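You operate a simulated robot arm through the tools that you are given. There is no shell and no other tool.

Carry out the task below with a simulated robot arm. There is one attempt and no reset: what you move stays moved.

JOB
Raise stop 2, then jog the empty chain forward and back again.
Fine: yellow knob to 2; hold the white button two or three seconds, once each way.

Only the result counts: the job must be done as asked and must still hold three seconds after the hand-in. Knocking over, shifting, dropping, spilling or breaking anything else fails it.

ROBOT AND FRAMES
A 7-joint arm with a two-finger gripper, fixed in place. Base frame: the origin is on the floor under the middle of its stand, x ahead of it, y to its left, z up. Lengths are in m, angles in degrees, forces in N, time in s.
With the tool pointing down near the work surface it reaches from about 0.34 to 0.72 m from the base axis. Its first joint turns from -66.0 to 66.0 degrees. Payload 2.45 kg.
Tool frame: the origin (TCP) lies between the finger pads and is the grasp point; the fingertips stand 0.026 m ahead of it; z points along the fingers, y is the line along which they close. The gripper opens to 0.096 m; its body begins 0.069 m behind the TCP.
Orientation is that of the tool frame in the base frame, as a unit quaternion [w, x, y, z]. With the fingers straight down and closing along the base's y, the tool's x points along the base's -x, its y along +y and its z along -z.

CONTROLS
- The arm moves only by the tool nudge_tool. Its argument "moves" is a list of rows, each an object (a shift or turn left out is 0, a gripper value left out holds the last) with "dp": the shift along the base's x, y, z in m, a list of three; "rot": the turn, a rotation vector about the base's x, y, z in degrees, a list of three. In form: [{"dp": [tx, ty, tz], "rot": [ax, ay, az]}, ...]. A call has 1 to 20 rows; each row shifts and turns the commanded pose from where the row before left it. "grip" is the opening, from 0 (shut) to 1 (fully open), set as the call begins (left out, the last holds). Each row takes 0.2 s and may step no farther than 0.05 m and 8.6 degrees from the row before; otherwise, or with a gripper value out of range, the whole call is refused. Where a pose cannot be reached the arm comes as near as it can. A force on the tool above 40 N (or 10 N above the force at the start of the call, whichever is more), or a blocked arm, ends the call early, and 0.2 s more pass. Each finger travels about 0.05 m/s and halts on what it meets, pressing with about 31 N; the grip force reading is that of the motor and also rises with nothing between the fingers. The clock runs only during rows and for 0.2 s after the last one: add rows that do not move to give the fingers time. It gives the time, the measured TCP pose, the force on the tool (base axes), the opening and the grip force at its end, in the units of the frame above (readings bear some noise), with the torque about the TCP (base axes, N m) and any sound that the robot's microphone picked up.
- Cameras (640 x 400 px; columns grow to the right, rows downward): "scene" is fixed at [0.1534, -0.3651, 1.4334]; the picture's right is [0.90, -0.43, 0.00], its down [-0.23, -0.48, -0.85] and it looks along [0.37, 0.77, -0.53] (base axes); focal length 314 px, centre (320, 200). "wrist" rides on the gripper at [0.082, 0.003, -0.098] in the tool frame; the picture's right is [-0.04, 1.00, 0.00], its down [-0.73, -0.03, -0.68] and it looks along [-0.68, -0.03, 0.73] (tool axes); focal length 256 px, centre (320, 200). There is no depth. A picture from a camera that has moved, and an enlarged one, comes with that camera's place and axes in the base frame and with its lens. The place of the scene camera against the robot may be out by one fixed shift of up to 0.018 m in any direction.
- grab_frame(camera): a new picture of that camera. No time passes.
- enlarge(camera, box): a new picture of the part [left, top, right, bottom] of that camera's present view, enlarged. No time passes.
- sign_off(): hands the job in; it is judged then, once.

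Nothing tells you positions but the pictures and the camera data. Unless the task says otherwise, let go and move clear before handing in.

The tools are called after "Call:" as a command line: name --argument value ..., lists and objects as JSON in quotes. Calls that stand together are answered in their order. nudge_tool: Moves the arm, as the interface text tells. Its arguments: {"type":"object","properties":{"moves":{"type":"array","items":{"type":"object","properties":{"dp":{"type":"array","items":{"type":"number"}},"rot":{"type":"array","items":{"type":"number"}}}}},"grip":{"type":"number"}},"required":["moves"]} The other tools are called the same way: grab_frame (camera) takes a picture; enlarge (camera, box) takes an enlarged picture of a part of a camera's view; sign_off () hands the job in.

At the start:

```text
t: 0.0
tcp_pos: [0.4199, 0.0674, 1.1265]
tcp_rot: [0.0, 0.0, 1.0, 0.0]
ft_force: [-0.1, 0.0, -0.8]
wrist_torque: [-0.02, -0.03, -0.04]
gripper_width: 0.0961
finger_force: 0.1
```

scene: 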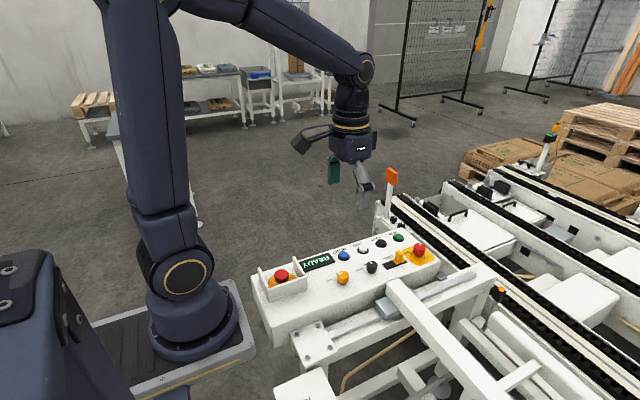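
wrist: 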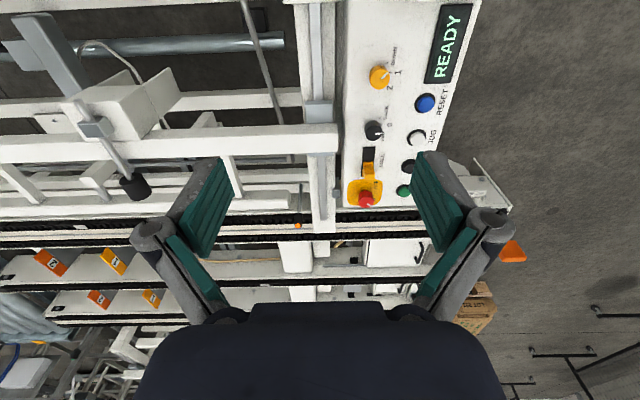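

I see a control panel with a yellow knob, black knobs, blue/white/black/green buttons and two red ones, beside a chain conveyor. I'll enlarge the views first to read the labels before moving.

Call:
enlarge --camera "scene" --box '[240, 210, 460, 350]'

Call:
enlarge --camera "wrist" --box '[320, 0, 500, 112]'

Call:
enlarge --camera "wrist" --box '[320, 100, 500, 212]'

Call:
enlarge --camera "wrist" --box '[0, 180, 320, 380]'

Call:
enlarge --camera "scene" --box '[380, 120, 640, 290]'

```text
2.86 times, centred on (350, 280) of scene
camera zoom: at [0.1534, -0.3651, 1.4334], right [0.9, -0.43, 0.0], down [-0.23, -0.48, -0.85], along [0.37, 0.77, -0.53], focal length 898 px, centre (234, -29)
```

zoom: 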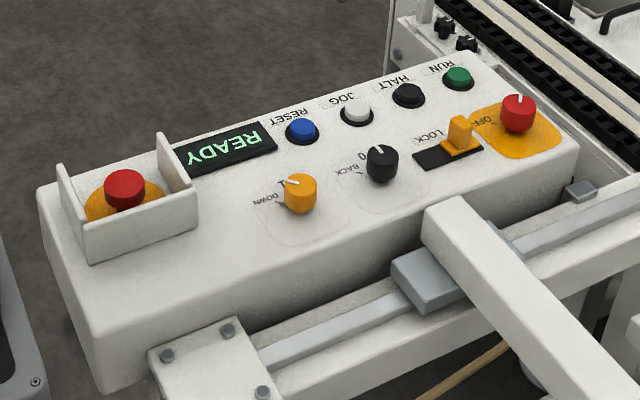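

```text
3.56 times, centred on (410, 56) of wrist
camera zoom: at [0.3391, 0.0707, 1.2254], right [0.04, 1.0, 0.0], down [0.73, -0.03, 0.68], along [0.68, -0.03, -0.73], focal length 910 px, centre (0, 712)
```

zoom: 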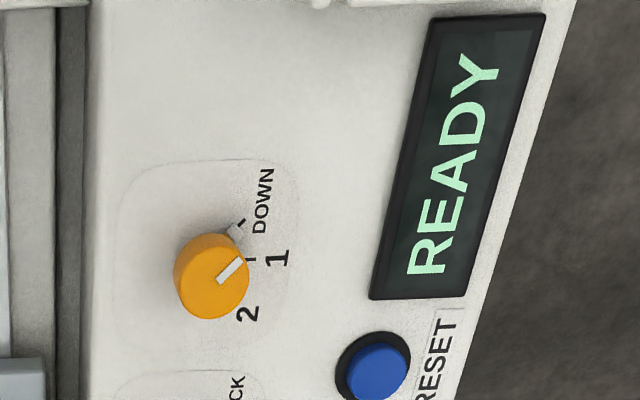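

```text
3.56 times, centred on (410, 156) of wrist
camera zoom: at [0.3391, 0.0707, 1.2254], right [0.04, 1.0, 0.0], down [0.73, -0.03, 0.68], along [0.68, -0.03, -0.73], focal length 910 px, centre (0, 356)
```

zoom: 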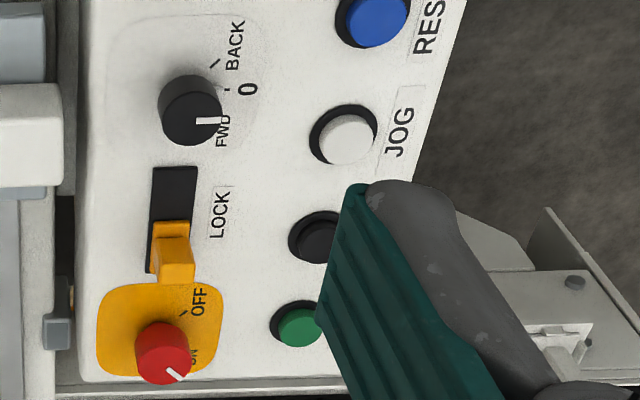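

```text
2.00 times, centred on (160, 280) of wrist
camera zoom: at [0.3391, 0.0707, 1.2254], right [0.04, 1.0, 0.0], down [0.73, -0.03, 0.68], along [0.68, -0.03, -0.73], focal length 512 px, centre (640, 40)
```

zoom: 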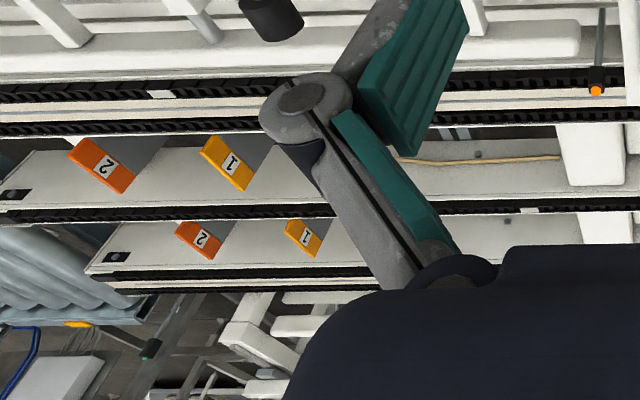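

```text
2.35 times, centred on (510, 205) of scene
camera zoom: at [0.1534, -0.3651, 1.4334], right [0.9, -0.43, 0.0], down [-0.23, -0.48, -0.85], along [0.37, 0.77, -0.53], focal length 740 px, centre (-127, 188)
```

zoom: 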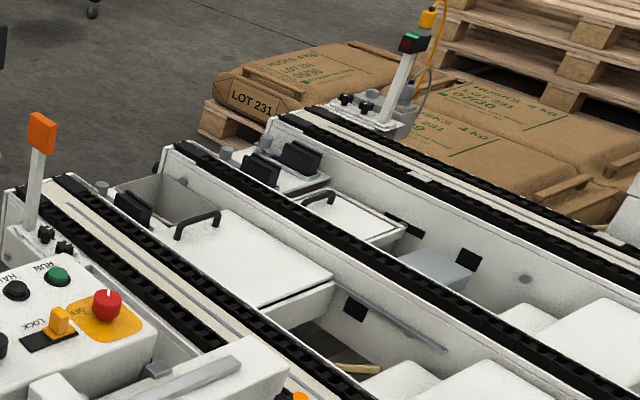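

The panel's yellow knob (DOWN / 1 / 2) triangulates to about (0.475, 0.158, 0.81), with the direction knob (BACK / 0 / FWD) and the white JOG button at larger x. I'll move up and back for an unobstructed wrist view of the panel before touching it.

Call:
nudge_tool --moves '[{"dp": [-0.01, 0.035, -0.02]}, {"dp": [-0.01, 0.035, -0.02]}, {"dp": [-0.01, 0.03, -0.02]}, {"dp": [0, 0, 0]}, {"dp": [0, 0, 0]}]' --grip 1

Call:
grab_frame --camera "wrist"

Call:
enlarge --camera "wrist" --box '[220, 40, 420, 165]'

Call:
enlarge --camera "wrist" --box '[220, 140, 420, 265]'

```text
t: 1.2
tcp_pos: [0.3902, 0.1681, 1.0689]
tcp_rot: [0.0, 0.001, 1.0, 0.0]
ft_force: [-0.8, 0.1, 0.1]
wrist_torque: [-0.02, -0.02, 0.02]
gripper_width: 0.0958
finger_force: 0.0
```

```text
taken
camera wrist: at [0.3085, 0.1705, 1.1664], right [0.04, 1.0, 0.0], down [0.73, -0.03, 0.68], along [0.68, -0.03, -0.73], focal length 256 px, centre (320, 200)
```

wrist: 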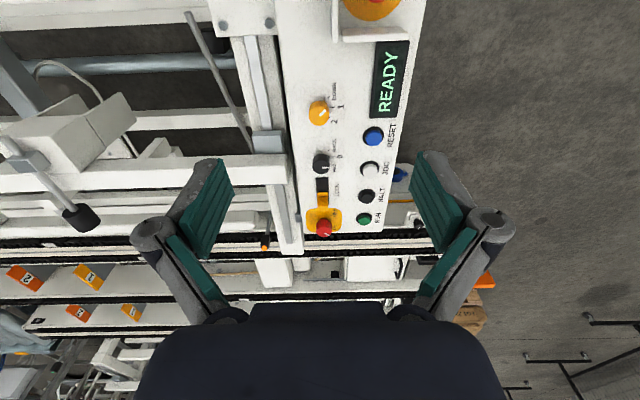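

```text
3.20 times, centred on (320, 102) of wrist
camera zoom: at [0.3085, 0.1705, 1.1664], right [0.04, 1.0, 0.0], down [0.73, -0.03, 0.68], along [0.68, -0.03, -0.73], focal length 819 px, centre (320, 512)
```

zoom: 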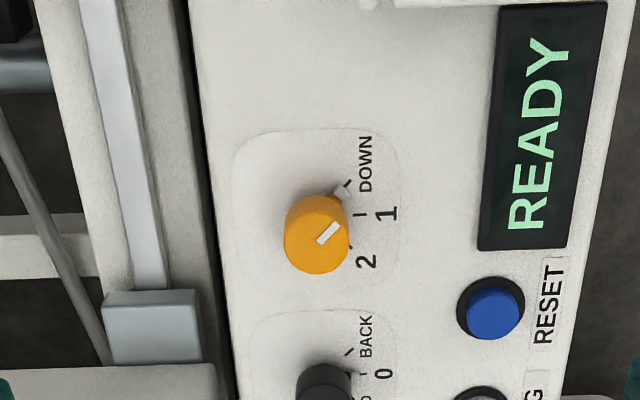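

```text
3.20 times, centred on (320, 202) of wrist
camera zoom: at [0.3085, 0.1705, 1.1664], right [0.04, 1.0, 0.0], down [0.73, -0.03, 0.68], along [0.68, -0.03, -0.73], focal length 819 px, centre (320, 192)
```

zoom: 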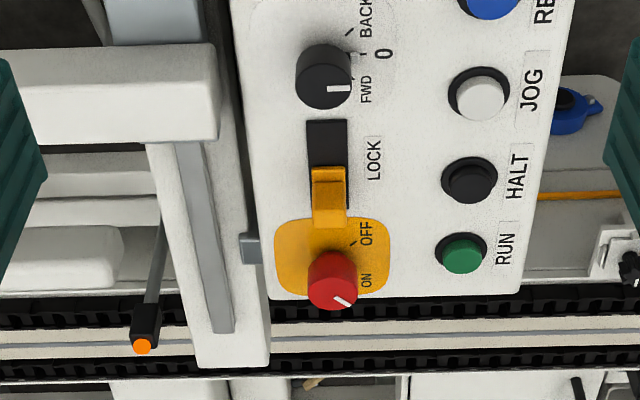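

The close view shows the yellow knob's pointer on DOWN, the black direction knob on 0, the main switch ON and the display reading READY. From the two wrist views I put the panel face at z≈0.761, the yellow knob top near (0.484, 0.161, 0.788), the black knob near (0.579, 0.161) and JOG near (0.599, 0.252). I'll hover over the yellow knob to refine its position.

Call:
nudge_tool --moves '[{"dp": [0.0188, -0.0014, -0.0328]}, {"dp": [0.0188, -0.0014, -0.0328]}, {"dp": [0.0188, -0.0014, -0.0328]}, {"dp": [0.0188, -0.0014, -0.0328]}, {"dp": [0.0186, -0.0014, -0.0328]}, {"dp": [0, 0, 0]}, {"dp": [0, 0, 0]}]' --grip 0.65

Call:
grab_frame --camera "wrist"

Call:
enlarge --camera "wrist" --box '[220, 40, 420, 165]'

Call:
grab_frame --camera "scene"

```text
t: 2.8
tcp_pos: [0.4854, 0.1611, 0.9034]
tcp_rot: [0.0, 0.0, 1.0, 0.001]
ft_force: [-0.4, -0.4, 0.3]
wrist_torque: [0.0, -0.01, 0.03]
gripper_width: 0.0623
finger_force: 0.0
```

```text
taken
camera wrist: at [0.4031, 0.1635, 1.0018], right [0.04, 1.0, 0.0], down [0.73, -0.03, 0.68], along [0.68, -0.03, -0.73], focal length 256 px, centre (320, 200)
```

wrist: 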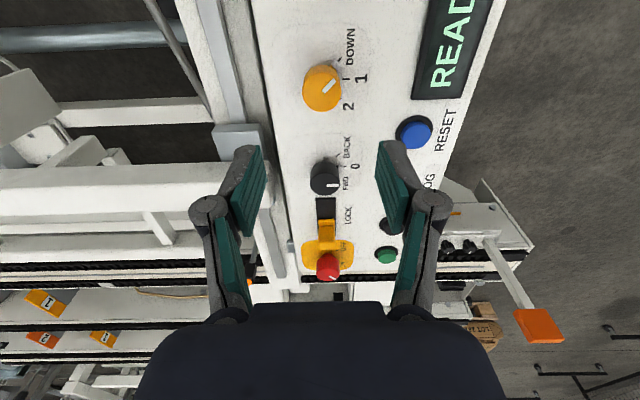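

```text
3.20 times, centred on (320, 102) of wrist
camera zoom: at [0.4031, 0.1635, 1.0018], right [0.04, 1.0, 0.0], down [0.73, -0.03, 0.68], along [0.68, -0.03, -0.73], focal length 819 px, centre (320, 512)
```

zoom: 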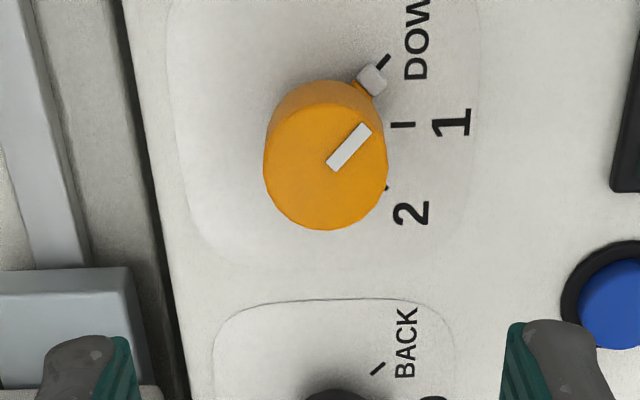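

```text
taken
```

scene: 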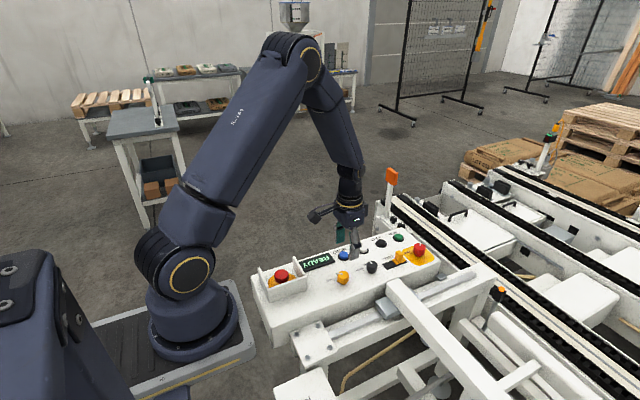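

The yellow knob's centre refines to about (0.4825, 0.161), with a small pointer nib at its base on the DOWN side, so I'll grip its upper part only. First I'll check in free air that the wrist can make the −90° turn needed from DOWN to 2.

Call:
nudge_tool --moves '[{"rot": [0, 0, -8.5]}, {"rot": [0, 0, -8.5]}, {"rot": [0, 0, -8.5]}, {"rot": [0, 0, -8.5]}, {"rot": [0, 0, -8.5]}, {"rot": [0, 0, -8.5]}, {"rot": [0, 0, -8.5]}, {"rot": [0, 0, -8.5]}, {"rot": [0, 0, -8.5]}, {"rot": [0, 0, -8.5]}, {"rot": [0, 0, -8.5]}, {"dp": [0, 0, 0]}, {"dp": [0, 0, 0]}]'

Call:
grab_frame --camera "wrist"

Call:
enlarge --camera "scene" --box '[240, 180, 460, 320]'

```text
t: 5.6
tcp_pos: [0.4844, 0.1603, 0.9025]
tcp_rot: [0.0, 0.73, 0.684, 0.0]
ft_force: [-0.3, 0.0, -0.4]
wrist_torque: [-0.01, -0.03, 0.02]
gripper_width: 0.0622
finger_force: 0.0
```

```text
taken
camera wrist: at [0.4927, 0.242, 1.0012], right [0.99, -0.1, 0.0], down [-0.07, -0.73, 0.68], along [-0.07, -0.68, -0.73], focal length 256 px, centre (320, 200)
```

wrist: 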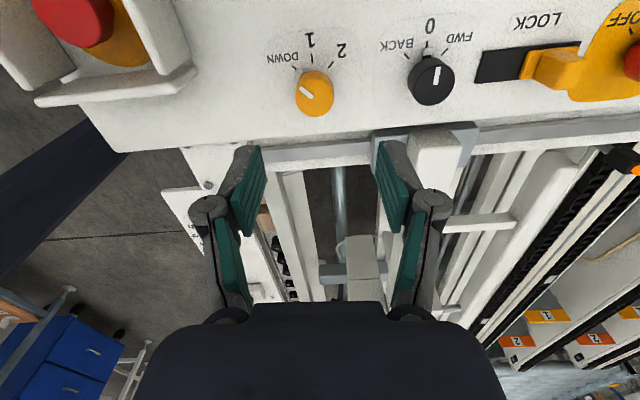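

```text
2.86 times, centred on (350, 250) of scene
camera zoom: at [0.1534, -0.3651, 1.4334], right [0.9, -0.43, 0.0], down [-0.23, -0.48, -0.85], along [0.37, 0.77, -0.53], focal length 898 px, centre (234, 57)
```

zoom: 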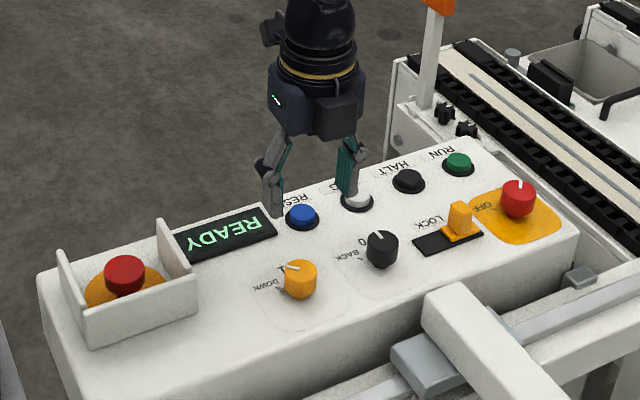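

The −93.5° turn is reachable, and this view from the operator's side shows both knobs well. I'll enlarge it to refine the knob centres and read the LOCK slide.

Call:
enlarge --camera "wrist" --box '[240, 20, 400, 120]'

Call:
enlarge --camera "wrist" --box '[370, 0, 530, 100]'

Call:
enlarge --camera "wrist" --box '[460, 0, 640, 112]'

Call:
enlarge --camera "wrist" --box '[440, 270, 640, 395]'

```text
4.00 times, centred on (320, 70) of wrist
camera zoom: at [0.4927, 0.242, 1.0012], right [0.99, -0.1, 0.0], down [-0.07, -0.73, 0.68], along [-0.07, -0.68, -0.73], focal length 1024 px, centre (320, 720)
```

zoom: 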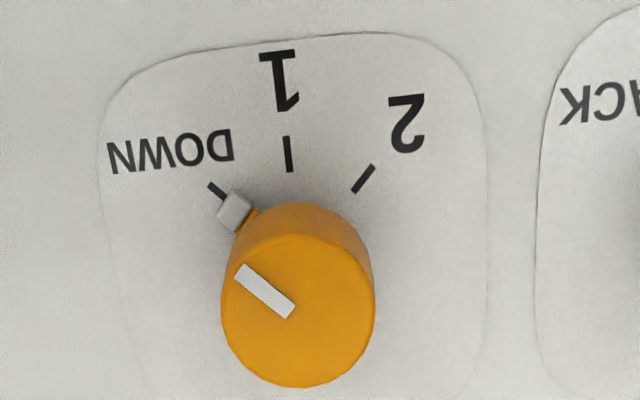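

```text
4.00 times, centred on (450, 50) of wrist
camera zoom: at [0.4927, 0.242, 1.0012], right [0.99, -0.1, 0.0], down [-0.07, -0.73, 0.68], along [-0.07, -0.68, -0.73], focal length 1024 px, centre (-200, 800)
```

zoom: 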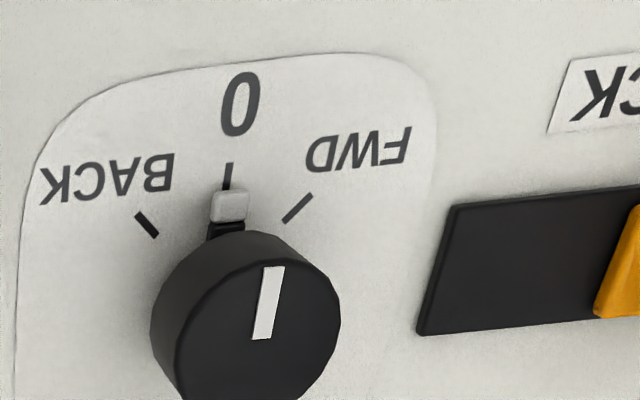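

```text
3.56 times, centred on (550, 56) of wrist
camera zoom: at [0.4927, 0.242, 1.0012], right [0.99, -0.1, 0.0], down [-0.07, -0.73, 0.68], along [-0.07, -0.68, -0.73], focal length 910 px, centre (-498, 712)
```

zoom: 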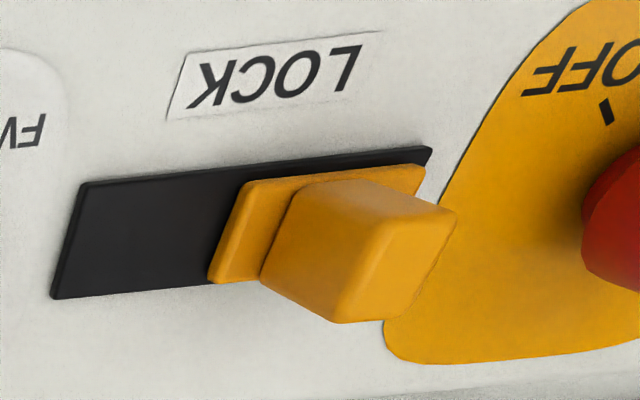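

```text
3.20 times, centred on (540, 332) of wrist
camera zoom: at [0.4927, 0.242, 1.0012], right [0.99, -0.1, 0.0], down [-0.07, -0.73, 0.68], along [-0.07, -0.68, -0.73], focal length 819 px, centre (-384, -224)
```

zoom: 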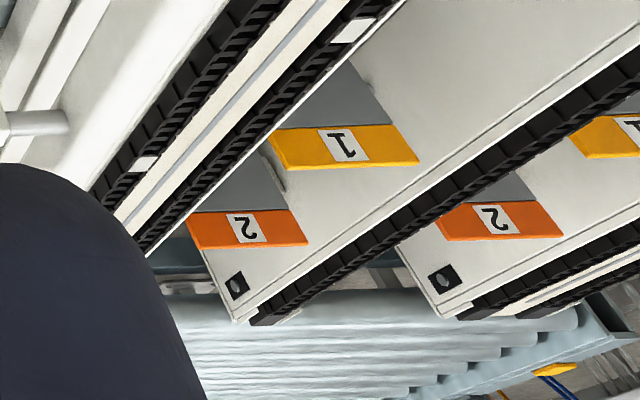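

Both knobs have base nibs marking their positions, and both stop flaps 1 and 2 lie down. I'll turn back to yaw 0, centre on the yellow knob at about (0.4795, 0.162) and lower to just above it for a check.

Call:
nudge_tool --moves '[{"rot": [0, 0, 8.5]}, {"rot": [0, 0, 8.5]}, {"rot": [0, 0, 8.5]}, {"rot": [0, 0, 8.5]}, {"rot": [0, 0, 8.5]}, {"rot": [0, 0, 8.5]}, {"rot": [0, 0, 8.5]}, {"rot": [0, 0, 8.5]}, {"rot": [0, 0, 8.5]}, {"rot": [0, 0, 8.5]}, {"rot": [0, 0, 8.5]}, {"dp": [-0.005, 0.0015, -0.02]}, {"dp": [0, 0, -0.025]}, {"dp": [0, 0, 0]}, {"dp": [0, 0, 0]}]' --grip 0.6

Call:
grab_frame --camera "wrist"

Call:
enlarge --camera "wrist" --box '[220, 60, 420, 185]'

Call:
enlarge --camera "scene" --box '[280, 190, 420, 290]'

```text
t: 8.8
tcp_pos: [0.4789, 0.161, 0.8567]
tcp_rot: [0.0, 0.0, 1.0, 0.0]
ft_force: [-0.2, 0.5, -0.1]
wrist_torque: [0.0, 0.01, -0.02]
gripper_width: 0.0575
finger_force: 0.0
```

```text
taken
camera wrist: at [0.3977, 0.1642, 0.955], right [0.04, 1.0, 0.0], down [0.73, -0.03, 0.68], along [0.68, -0.03, -0.73], focal length 256 px, centre (320, 200)
```

wrist: 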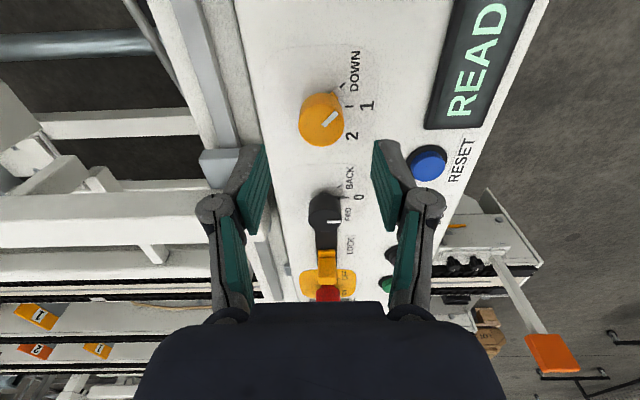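

```text
3.20 times, centred on (320, 122) of wrist
camera zoom: at [0.3977, 0.1642, 0.955], right [0.04, 1.0, 0.0], down [0.73, -0.03, 0.68], along [0.68, -0.03, -0.73], focal length 819 px, centre (320, 448)
```

zoom: 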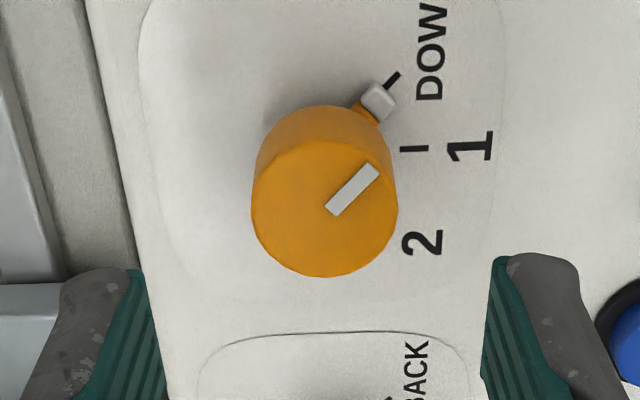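

```text
4.00 times, centred on (350, 240) of scene
camera zoom: at [0.1534, -0.3651, 1.4334], right [0.9, -0.43, 0.0], down [-0.23, -0.48, -0.85], along [0.37, 0.77, -0.53], focal length 1258 px, centre (200, 40)
```

zoom: 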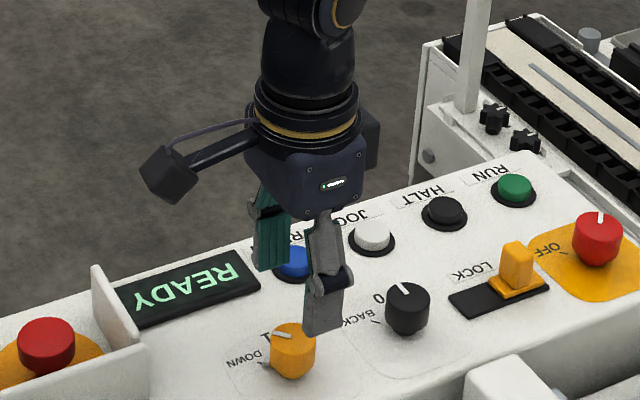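

The tool axis is within about 1 mm of the knob centre. I'll lower so the fingertips straddle the upper part of the knob, about 10 mm clear of the panel, and look before closing.

Call:
nudge_tool --moves '[{"dp": [0.001, 0.0007, -0.02]}, {"dp": [0, 0, -0.02]}, {"dp": [0, 0, -0.01]}, {"dp": [0, 0, -0.008]}, {"dp": [0, 0, 0]}, {"dp": [0, 0, 0]}]'

Call:
grab_frame --camera "wrist"

Call:
enlarge --camera "scene" --box '[280, 210, 420, 310]'

```text
t: 10.2
tcp_pos: [0.4797, 0.1617, 0.7997]
tcp_rot: [-0.001, -0.001, 1.0, 0.001]
ft_force: [-0.2, -0.2, 0.8]
wrist_torque: [0.0, 0.01, -0.02]
gripper_width: 0.0575
finger_force: 0.0
```

```text
taken
camera wrist: at [0.3986, 0.1654, 0.8979], right [0.04, 1.0, 0.0], down [0.73, -0.03, 0.68], along [0.68, -0.03, -0.73], focal length 256 px, centre (320, 200)
```

wrist: 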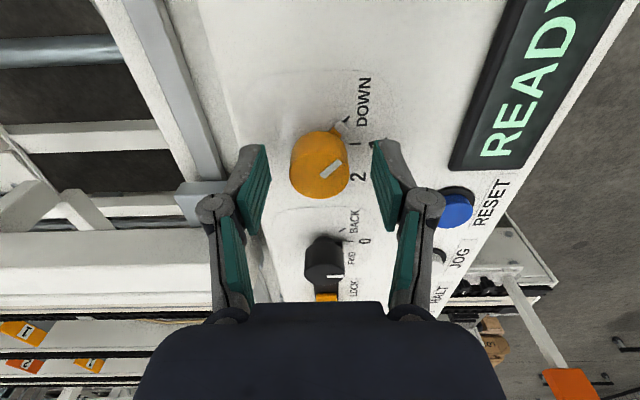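

```text
4.00 times, centred on (350, 260) of scene
camera zoom: at [0.1534, -0.3651, 1.4334], right [0.9, -0.43, 0.0], down [-0.23, -0.48, -0.85], along [0.37, 0.77, -0.53], focal length 1258 px, centre (200, -40)
```

zoom: 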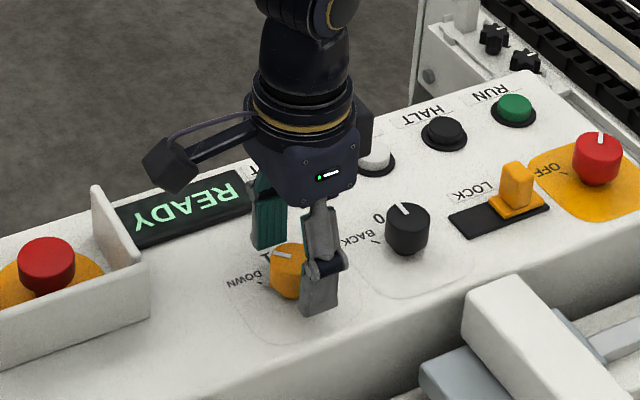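

The knob sits between the fingers as expected. Closing on it now.

Call:
nudge_tool --moves '[{"dp": [0, 0, 0]}, {"dp": [0, 0, 0]}, {"dp": [0, 0, 0]}, {"dp": [0, 0, 0]}]' --grip 0.15

Call:
grab_frame --camera "wrist"

```text
t: 11.2
tcp_pos: [0.4803, 0.1635, 0.7987]
tcp_rot: [0.0, 0.0, 1.0, -0.001]
ft_force: [0.3, -3.3, 1.3]
wrist_torque: [-0.09, 0.06, 0.01]
gripper_width: 0.0312
finger_force: 44.8
```

```text
taken
camera wrist: at [0.3986, 0.1652, 0.898], right [0.04, 1.0, 0.0], down [0.73, -0.03, 0.68], along [0.68, -0.03, -0.73], focal length 256 px, centre (320, 200)
```

wrist: 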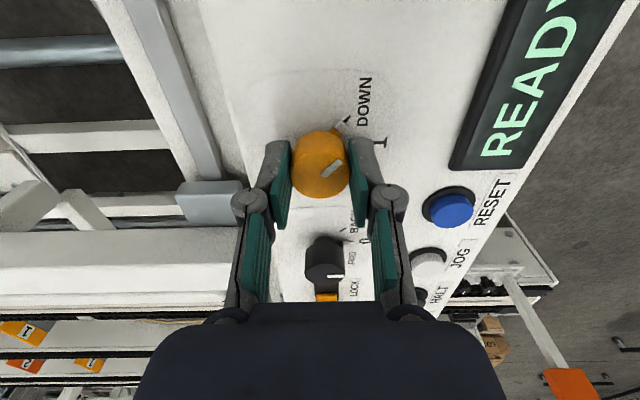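

The knob is held, at 31 mm wide with a small side force. I'll turn it clockwise from above by 90°, from DOWN through 1 to 2, in one motion.

Call:
nudge_tool --moves '[{"rot": [0, 0, -8.2]}, {"rot": [0, 0, -8.2]}, {"rot": [0, 0, -8.2]}, {"rot": [0, 0, -8.2]}, {"rot": [0, 0, -8.2]}, {"rot": [0, 0, -8.2]}, {"rot": [0, 0, -8.2]}, {"rot": [0, 0, -8.2]}, {"rot": [0, 0, -8.2]}, {"rot": [0, 0, -8.2]}, {"rot": [0, 0, -8.2]}, {"dp": [0, 0, 0]}]'

Call:
grab_frame --camera "wrist"

Call:
grab_frame --camera "scene"

```text
t: 13.8
tcp_pos: [0.4802, 0.1619, 0.7996]
tcp_rot: [0.0, 0.709, 0.705, -0.002]
ft_force: [-3.0, -9.7, -18.1]
wrist_torque: [0.16, -0.02, 0.37]
gripper_width: 0.0312
finger_force: 44.3
```

```text
taken
camera wrist: at [0.4839, 0.2433, 0.898], right [1.0, -0.04, 0.0], down [-0.03, -0.73, 0.68], along [-0.03, -0.68, -0.73], focal length 256 px, centre (320, 200)
```

wrist: 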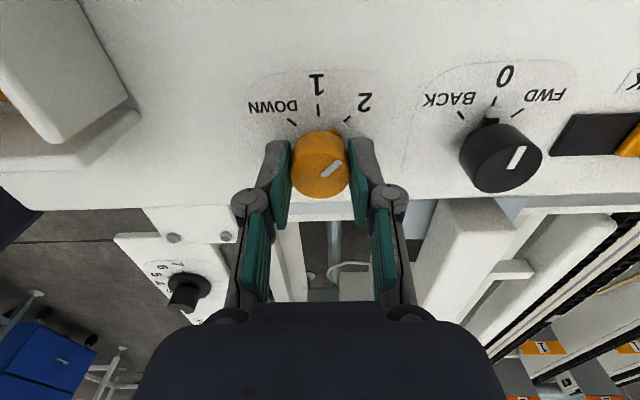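

```text
taken
```

scene: 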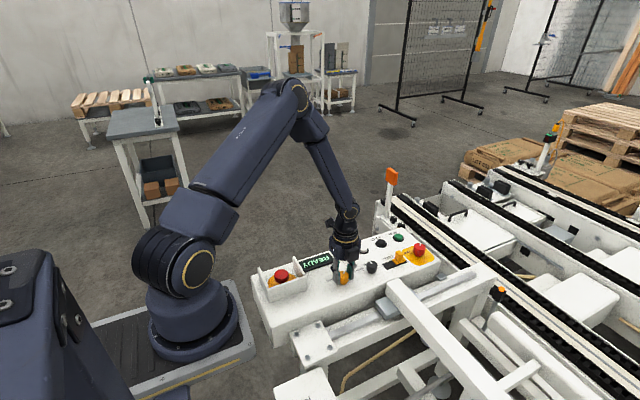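

The pointer now looks lined up with 2, with some residual torque on the wrist. I'll enlarge to check the knob and the stop flaps before letting go.

Call:
enlarge --camera "wrist" --box '[240, 60, 400, 160]'

Call:
enlarge --camera "wrist" --box '[460, 300, 640, 400]'

Call:
enlarge --camera "scene" --box '[260, 220, 440, 320]'

```text
4.00 times, centred on (320, 110) of wrist
camera zoom: at [0.4839, 0.2433, 0.898], right [1.0, -0.04, 0.0], down [-0.03, -0.73, 0.68], along [-0.03, -0.68, -0.73], focal length 1024 px, centre (320, 560)
```

zoom: 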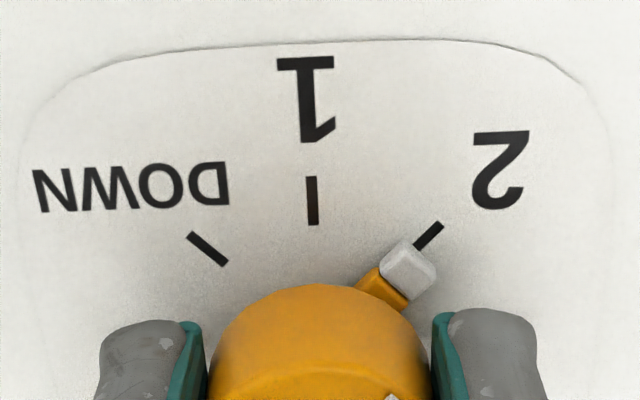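

```text
3.56 times, centred on (550, 350) of wrist
camera zoom: at [0.4839, 0.2433, 0.898], right [1.0, -0.04, 0.0], down [-0.03, -0.73, 0.68], along [-0.03, -0.68, -0.73], focal length 910 px, centre (-498, -333)
```

zoom: 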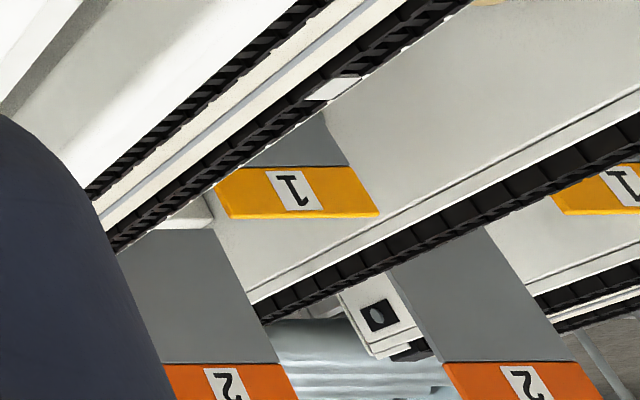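

```text
3.56 times, centred on (350, 270) of scene
camera zoom: at [0.1536, -0.3652, 1.4333], right [0.9, -0.43, 0.0], down [-0.23, -0.48, -0.85], along [0.37, 0.77, -0.53], focal length 1118 px, centre (213, -49)
```

zoom: 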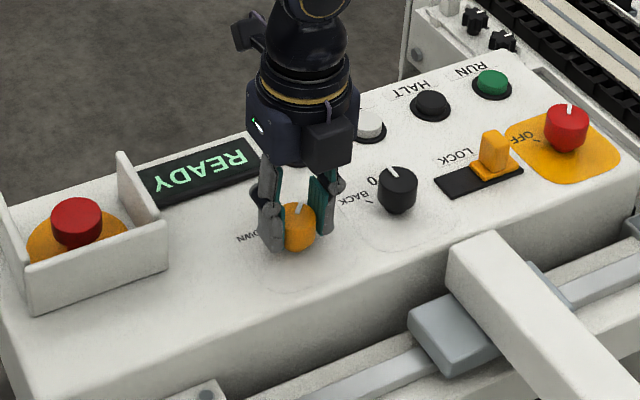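

The nib sits on 2 and both stop-2 plates have swung up, while stop 1 stays down. I'll release the knob and lift straight up.

Call:
nudge_tool --moves '[{"dp": [0, 0, 0]}, {"dp": [0, 0, 0]}, {"dp": [0, 0, 0]}, {"dp": [0, 0, 0.015]}, {"dp": [0, 0, 0.02]}, {"dp": [0, 0, 0.03]}, {"dp": [0, 0, 0.035]}, {"dp": [0, 0, 0]}, {"dp": [0, 0, 0]}]' --grip 0.6

Call:
grab_frame --camera "wrist"

Call:
enlarge --camera "wrist" --box '[240, 20, 560, 140]'

```text
t: 15.8
tcp_pos: [0.4806, 0.1622, 0.8982]
tcp_rot: [0.0, 0.708, 0.706, 0.0]
ft_force: [-0.4, -0.4, 1.1]
wrist_torque: [0.01, 0.01, 0.02]
gripper_width: 0.0578
finger_force: 0.1
```

```text
taken
camera wrist: at [0.4843, 0.2439, 0.9971], right [1.0, -0.04, 0.0], down [-0.03, -0.73, 0.68], along [-0.03, -0.68, -0.73], focal length 256 px, centre (320, 200)
```

wrist: 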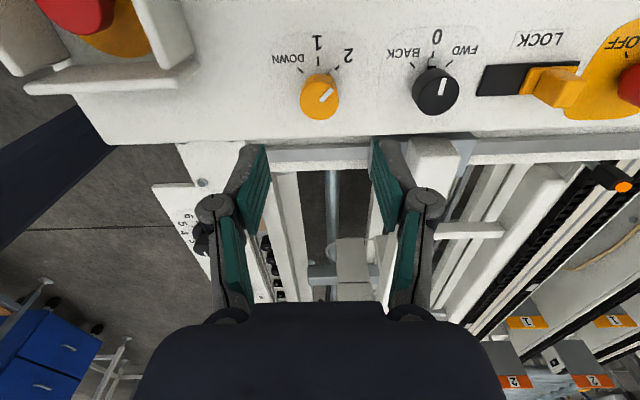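

```text
2.00 times, centred on (400, 80) of wrist
camera zoom: at [0.4843, 0.2439, 0.9971], right [1.0, -0.04, 0.0], down [-0.03, -0.73, 0.68], along [-0.03, -0.68, -0.73], focal length 512 px, centre (160, 440)
```

zoom: 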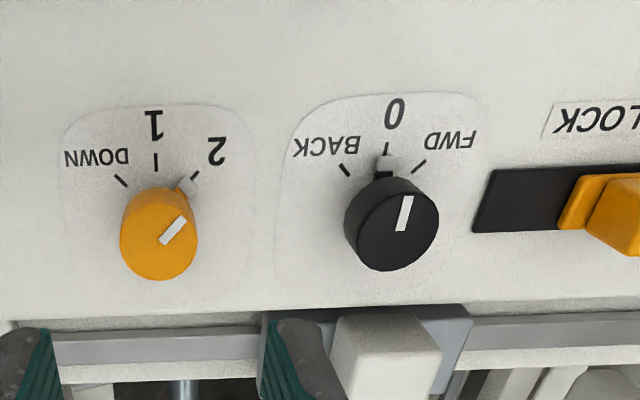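

The yellow knob stays on 2. Next is the black direction knob, currently on 0 at about (0.574, 0.163); I'll go above it at yaw −45° so the fingers clear its nib, then look.

Call:
nudge_tool --moves '[{"dp": [0.0155, 0.0002, 0], "rot": [0, 0, 7.5]}, {"dp": [0.0155, 0.0002, 0], "rot": [0, 0, 7.5]}, {"dp": [0.0155, 0.0002, 0], "rot": [0, 0, 7.5]}, {"dp": [0.0155, 0.0002, 0], "rot": [0, 0, 7.5]}, {"dp": [0.0155, 0.0002, 0], "rot": [0, 0, 7.5]}, {"dp": [0.0155, 0, 0], "rot": [0, 0, 7.7]}, {"dp": [0, 0, 0]}, {"dp": [0, 0, 0]}]'

Call:
grab_frame --camera "wrist"

Call:
enlarge --camera "wrist" --box '[240, 50, 400, 150]'

```text
t: 17.6
tcp_pos: [0.5727, 0.1629, 0.9002]
tcp_rot: [0.0, 0.382, 0.924, 0.0]
ft_force: [0.8, -0.4, -0.2]
wrist_torque: [-0.01, 0.0, -0.03]
gripper_width: 0.0575
finger_force: 0.1
```

```text
taken
camera wrist: at [0.5183, 0.2232, 0.998], right [0.73, 0.68, 0.0], down [0.5, -0.54, 0.68], along [0.46, -0.5, -0.73], focal length 256 px, centre (320, 200)
```

wrist: 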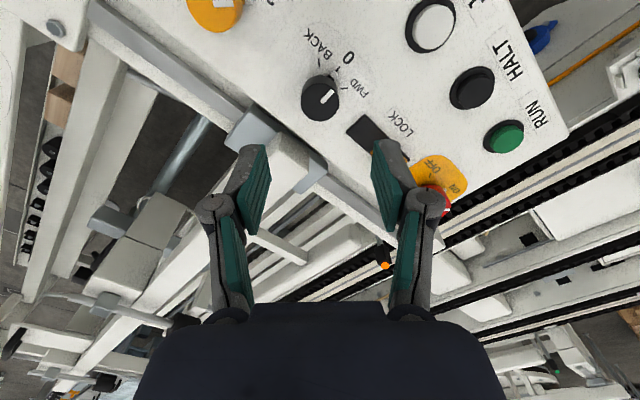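

```text
4.00 times, centred on (320, 100) of wrist
camera zoom: at [0.5183, 0.2232, 0.998], right [0.73, 0.68, 0.0], down [0.5, -0.54, 0.68], along [0.46, -0.5, -0.73], focal length 1024 px, centre (320, 600)
```

zoom: 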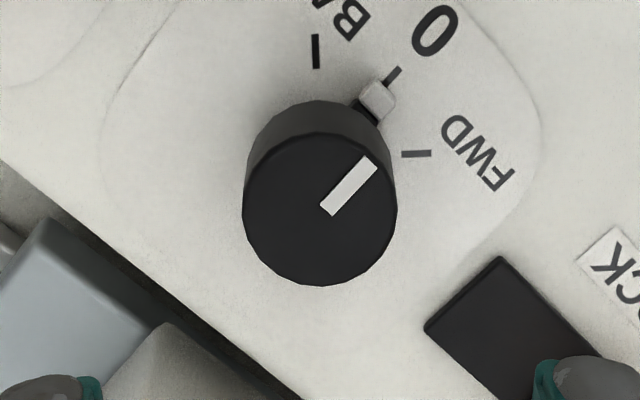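

The black knob lines up with the tool axis here to within about a millimetre, comparing with how the yellow knob looked from the same height. I'll descend straight onto it and close.

Call:
nudge_tool --moves '[{"dp": [0, 0, -0.03]}, {"dp": [0, 0, -0.03]}, {"dp": [0, 0, -0.02]}, {"dp": [0, 0, -0.012]}, {"dp": [0, 0, -0.007]}, {"dp": [0, 0, 0]}, {"dp": [0, 0, 0]}]'

Call:
grab_frame --camera "wrist"

Call:
enlarge --camera "scene" --box '[300, 210, 440, 310]'

```text
t: 19.2
tcp_pos: [0.5735, 0.1628, 0.8007]
tcp_rot: [0.0, 0.383, 0.924, 0.0]
ft_force: [0.2, -0.1, 0.2]
wrist_torque: [0.02, 0.0, 0.0]
gripper_width: 0.0572
finger_force: 0.1
```

```text
taken
camera wrist: at [0.5182, 0.2234, 0.8988], right [0.73, 0.68, 0.0], down [0.5, -0.54, 0.68], along [0.46, -0.5, -0.73], focal length 256 px, centre (320, 200)
```

wrist: 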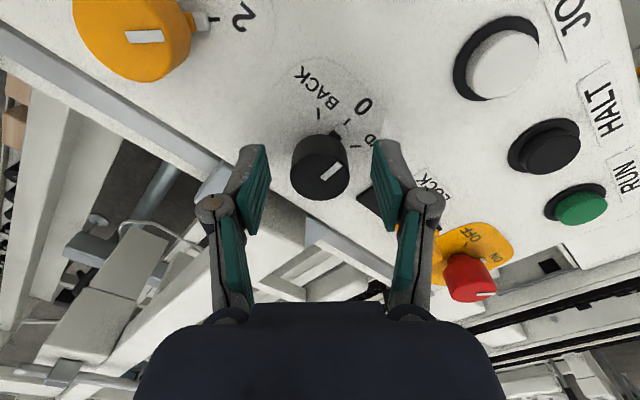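

```text
4.00 times, centred on (370, 260) of scene
camera zoom: at [0.1534, -0.3651, 1.4334], right [0.9, -0.43, 0.0], down [-0.23, -0.48, -0.85], along [0.37, 0.77, -0.53], focal length 1258 px, centre (120, -40)
```

zoom: 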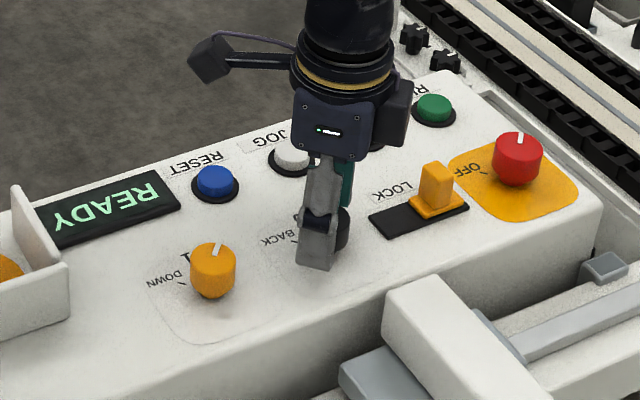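

The fingers straddle the black knob with no contact. I'll close, then turn it 45° clockwise from above towards FWD.

Call:
nudge_tool --moves '[{"dp": [0, 0, 0]}, {"dp": [0, 0, 0]}, {"dp": [0, 0, 0]}, {"dp": [0, 0, 0]}]' --grip 0.15

Call:
nudge_tool --moves '[{"rot": [0, 0, -7.5]}, {"rot": [0, 0, -7.5]}, {"rot": [0, 0, -7.5]}, {"rot": [0, 0, -7.5]}, {"rot": [0, 0, -7.5]}, {"rot": [0, 0, -7.5]}, {"dp": [0, 0, 0]}]'

Call:
grab_frame --camera "wrist"

Call:
enlarge --camera "wrist" --box '[240, 60, 400, 160]'

Call:
enlarge --camera "scene" --box '[260, 220, 440, 320]'

```text
t: 20.2
tcp_pos: [0.5738, 0.1632, 0.8012]
tcp_rot: [0.0, 0.383, 0.924, -0.001]
ft_force: [-0.3, -0.2, 1.7]
wrist_torque: [0.01, 0.05, 0.01]
gripper_width: 0.0309
finger_force: 44.9
```

```text
t: 21.8
tcp_pos: [0.5747, 0.1637, 0.8009]
tcp_rot: [0.001, 0.708, 0.706, 0.002]
ft_force: [17.7, 6.3, -16.3]
wrist_torque: [-0.02, -0.4, 0.15]
gripper_width: 0.0311
finger_force: 45.3
```

```text
taken
camera wrist: at [0.578, 0.2454, 0.899], right [1.0, -0.04, 0.0], down [-0.03, -0.73, 0.68], along [-0.03, -0.68, -0.73], focal length 256 px, centre (320, 200)
```

wrist: 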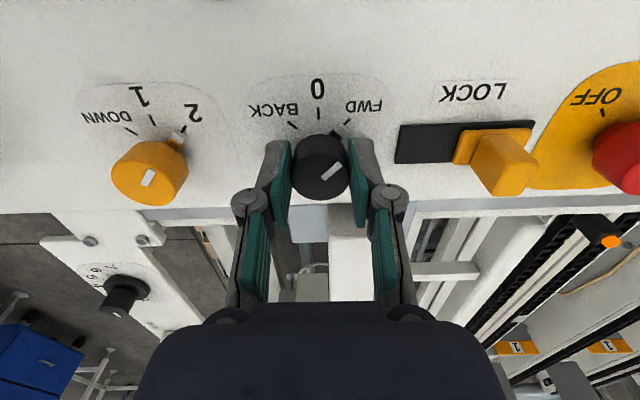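

```text
4.00 times, centred on (320, 110) of wrist
camera zoom: at [0.578, 0.2454, 0.899], right [1.0, -0.04, 0.0], down [-0.03, -0.73, 0.68], along [-0.03, -0.68, -0.73], focal length 1024 px, centre (320, 560)
```

zoom: 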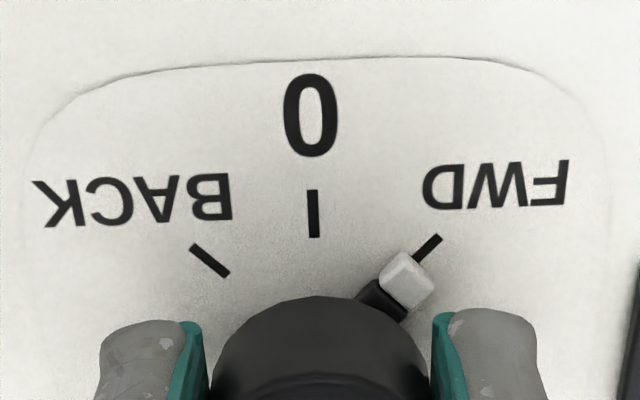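

```text
3.56 times, centred on (350, 270) of scene
camera zoom: at [0.154, -0.3648, 1.4334], right [0.9, -0.43, 0.0], down [-0.23, -0.48, -0.85], along [0.37, 0.77, -0.53], focal length 1118 px, centre (213, -49)
```

zoom: 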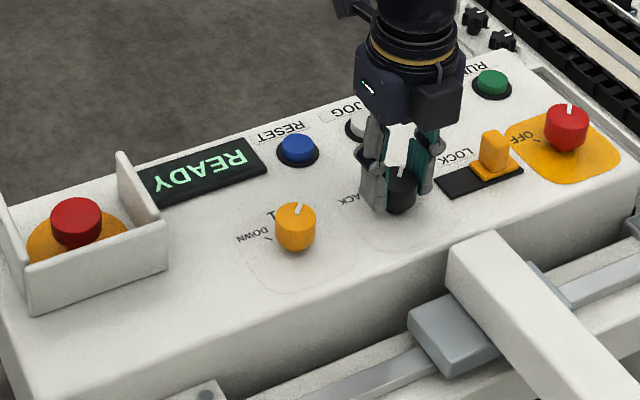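

The nib sits on FWD. I'll release with a small opening, since the LOCK slide is nearby, and lift clear before moving to the JOG button.

Call:
nudge_tool --moves '[{"dp": [0, 0, 0]}, {"dp": [0, 0, 0]}, {"dp": [0, 0, 0]}, {"dp": [0, 0, 0.015]}, {"dp": [0, 0, 0.02]}, {"dp": [0, 0, 0.03]}, {"dp": [0, 0, 0.035]}, {"dp": [0, 0, 0]}, {"dp": [0, 0, 0]}]' --grip 0.46

Call:
grab_frame --camera "wrist"

Call:
enlarge --camera "scene" --box '[260, 220, 440, 320]'

```text
t: 23.8
tcp_pos: [0.5749, 0.1637, 0.9031]
tcp_rot: [0.0, 0.707, 0.707, 0.0]
ft_force: [0.5, 0.3, 0.5]
wrist_torque: [0.01, 0.03, -0.01]
gripper_width: 0.0443
finger_force: 0.1
```

```text
taken
camera wrist: at [0.5783, 0.2439, 1.0008], right [1.0, -0.04, 0.0], down [-0.03, -0.73, 0.68], along [-0.03, -0.68, -0.73], focal length 256 px, centre (320, 200)
```

wrist: 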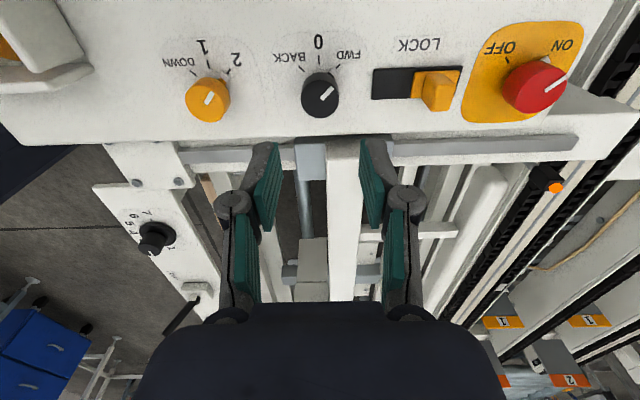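

```text
3.56 times, centred on (350, 270) of scene
camera zoom: at [0.1534, -0.3651, 1.4334], right [0.9, -0.43, 0.0], down [-0.23, -0.48, -0.85], along [0.37, 0.77, -0.53], focal length 1118 px, centre (213, -49)
```

zoom: 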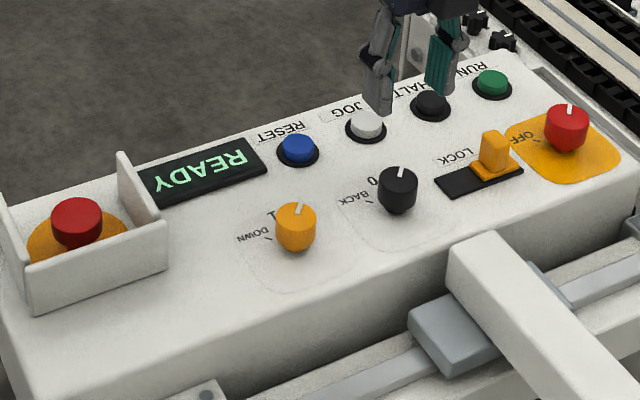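

FWD is set and both knobs are clear. Several views put JOG at about (0.599, 0.252). I'll close the fingers and hover above it to refine, also noting the chain's white marker link before jogging.

Call:
nudge_tool --moves '[{"dp": [0.008, 0.03, 0]}, {"dp": [0.008, 0.03, 0]}, {"dp": [0.0085, 0.029, 0]}, {"dp": [0, 0, -0.02]}, {"dp": [0, 0, 0]}, {"dp": [0, 0, 0]}]' --grip 0

Call:
grab_frame --camera "wrist"

Call:
enlarge --camera "wrist" --box '[240, 50, 400, 150]'

Call:
enlarge --camera "scene" --box '[280, 190, 460, 290]'

Call:
enlarge --camera "scene" --box '[400, 180, 640, 340]'

```text
t: 25.2
tcp_pos: [0.5981, 0.2529, 0.8837]
tcp_rot: [0.0, 0.707, 0.707, 0.0]
ft_force: [0.5, 0.3, -0.8]
wrist_torque: [0.0, -0.02, 0.0]
gripper_width: 0.0
finger_force: 28.4
```

```text
taken
camera wrist: at [0.6015, 0.3344, 0.9817], right [1.0, -0.04, 0.0], down [-0.03, -0.73, 0.68], along [-0.03, -0.68, -0.73], focal length 256 px, centre (320, 200)
```

wrist: 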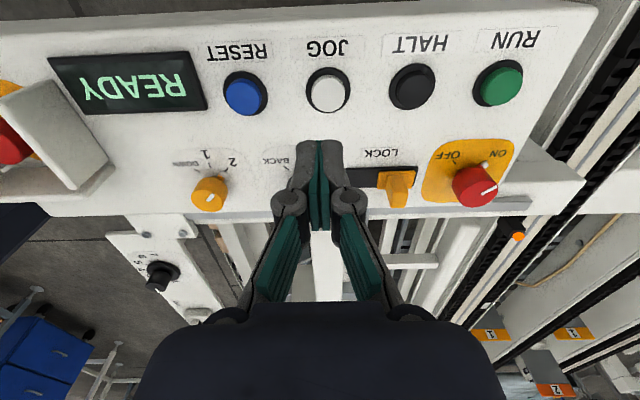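

```text
4.00 times, centred on (320, 100) of wrist
camera zoom: at [0.6015, 0.3344, 0.9817], right [1.0, -0.04, 0.0], down [-0.03, -0.73, 0.68], along [-0.03, -0.68, -0.73], focal length 1024 px, centre (320, 600)
```

zoom: 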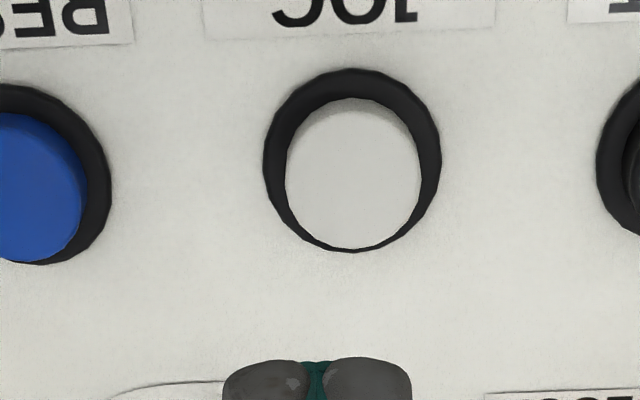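

```text
3.56 times, centred on (370, 240) of scene
camera zoom: at [0.1534, -0.3651, 1.4334], right [0.9, -0.43, 0.0], down [-0.23, -0.48, -0.85], along [0.37, 0.77, -0.53], focal length 1118 px, centre (142, 58)
```

zoom: 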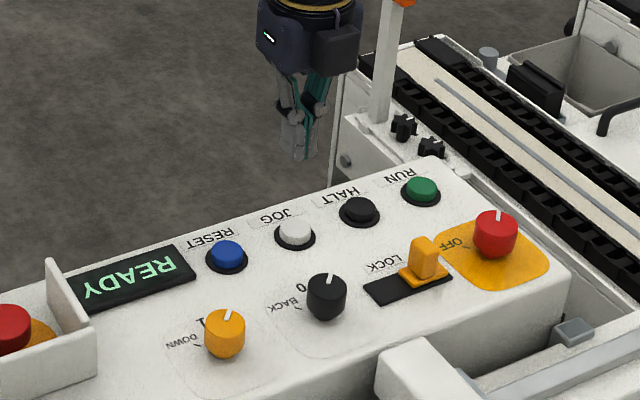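

```text
2.50 times, centred on (520, 260) of scene
camera zoom: at [0.1534, -0.3651, 1.4334], right [0.9, -0.43, 0.0], down [-0.23, -0.48, -0.85], along [0.37, 0.77, -0.53], focal length 786 px, centre (-180, 50)
```

zoom: 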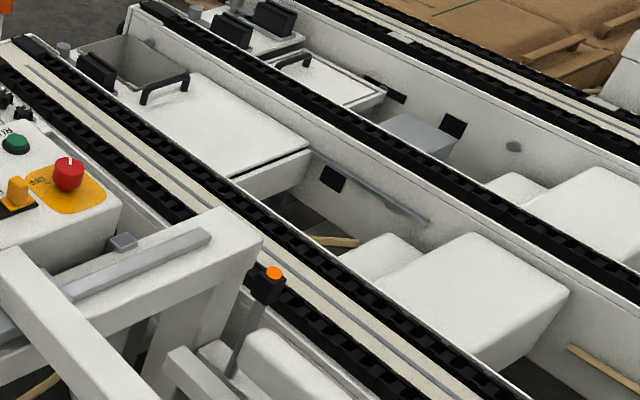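

JOG's centre refines to about (0.6045, 0.2575) with the cap top near z≈0.773. I'll shift over it and come down to about 15 mm above the cap for a last alignment check.

Call:
nudge_tool --moves '[{"dp": [0.0064, 0.0045, -0.03]}, {"dp": [0, 0, -0.03]}, {"dp": [0, 0, -0.009]}, {"dp": [0, 0, 0]}, {"dp": [0, 0, 0]}]'

Call:
grab_frame --camera "wrist"

Call:
enlarge --camera "wrist" --box '[240, 90, 400, 190]'

Call:
enlarge --camera "scene" --box '[310, 210, 430, 280]'

```text
t: 26.4
tcp_pos: [0.6034, 0.2578, 0.813]
tcp_rot: [0.001, 0.707, 0.707, 0.0]
ft_force: [0.1, 0.2, 0.0]
wrist_torque: [0.01, -0.03, 0.02]
gripper_width: 0.0002
finger_force: 28.6
```

```text
taken
camera wrist: at [0.6071, 0.3392, 0.9108], right [1.0, -0.04, 0.0], down [-0.03, -0.73, 0.68], along [-0.03, -0.68, -0.73], focal length 256 px, centre (320, 200)
```

wrist: 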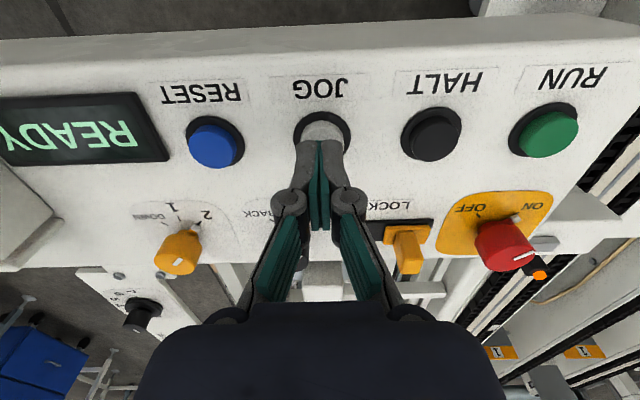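

```text
4.00 times, centred on (320, 140) of wrist
camera zoom: at [0.6071, 0.3392, 0.9108], right [1.0, -0.04, 0.0], down [-0.03, -0.73, 0.68], along [-0.03, -0.68, -0.73], focal length 1024 px, centre (320, 440)
```

zoom: 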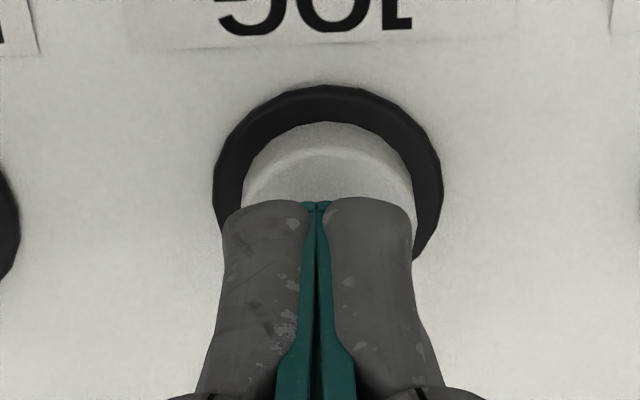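

```text
5.33 times, centred on (370, 245) of scene
camera zoom: at [0.1534, -0.3651, 1.4334], right [0.9, -0.43, 0.0], down [-0.23, -0.48, -0.85], along [0.37, 0.77, -0.53], focal length 1677 px, centre (53, -40)
```

zoom: 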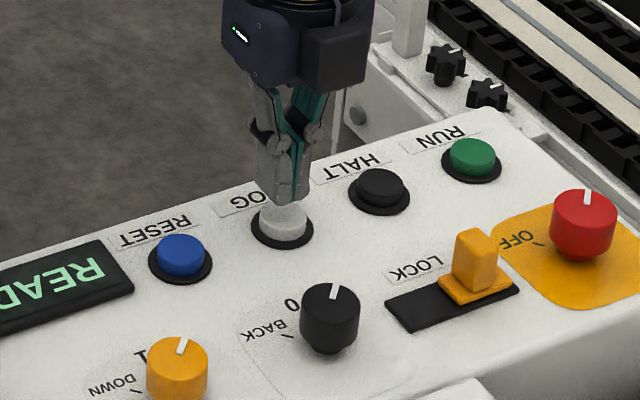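

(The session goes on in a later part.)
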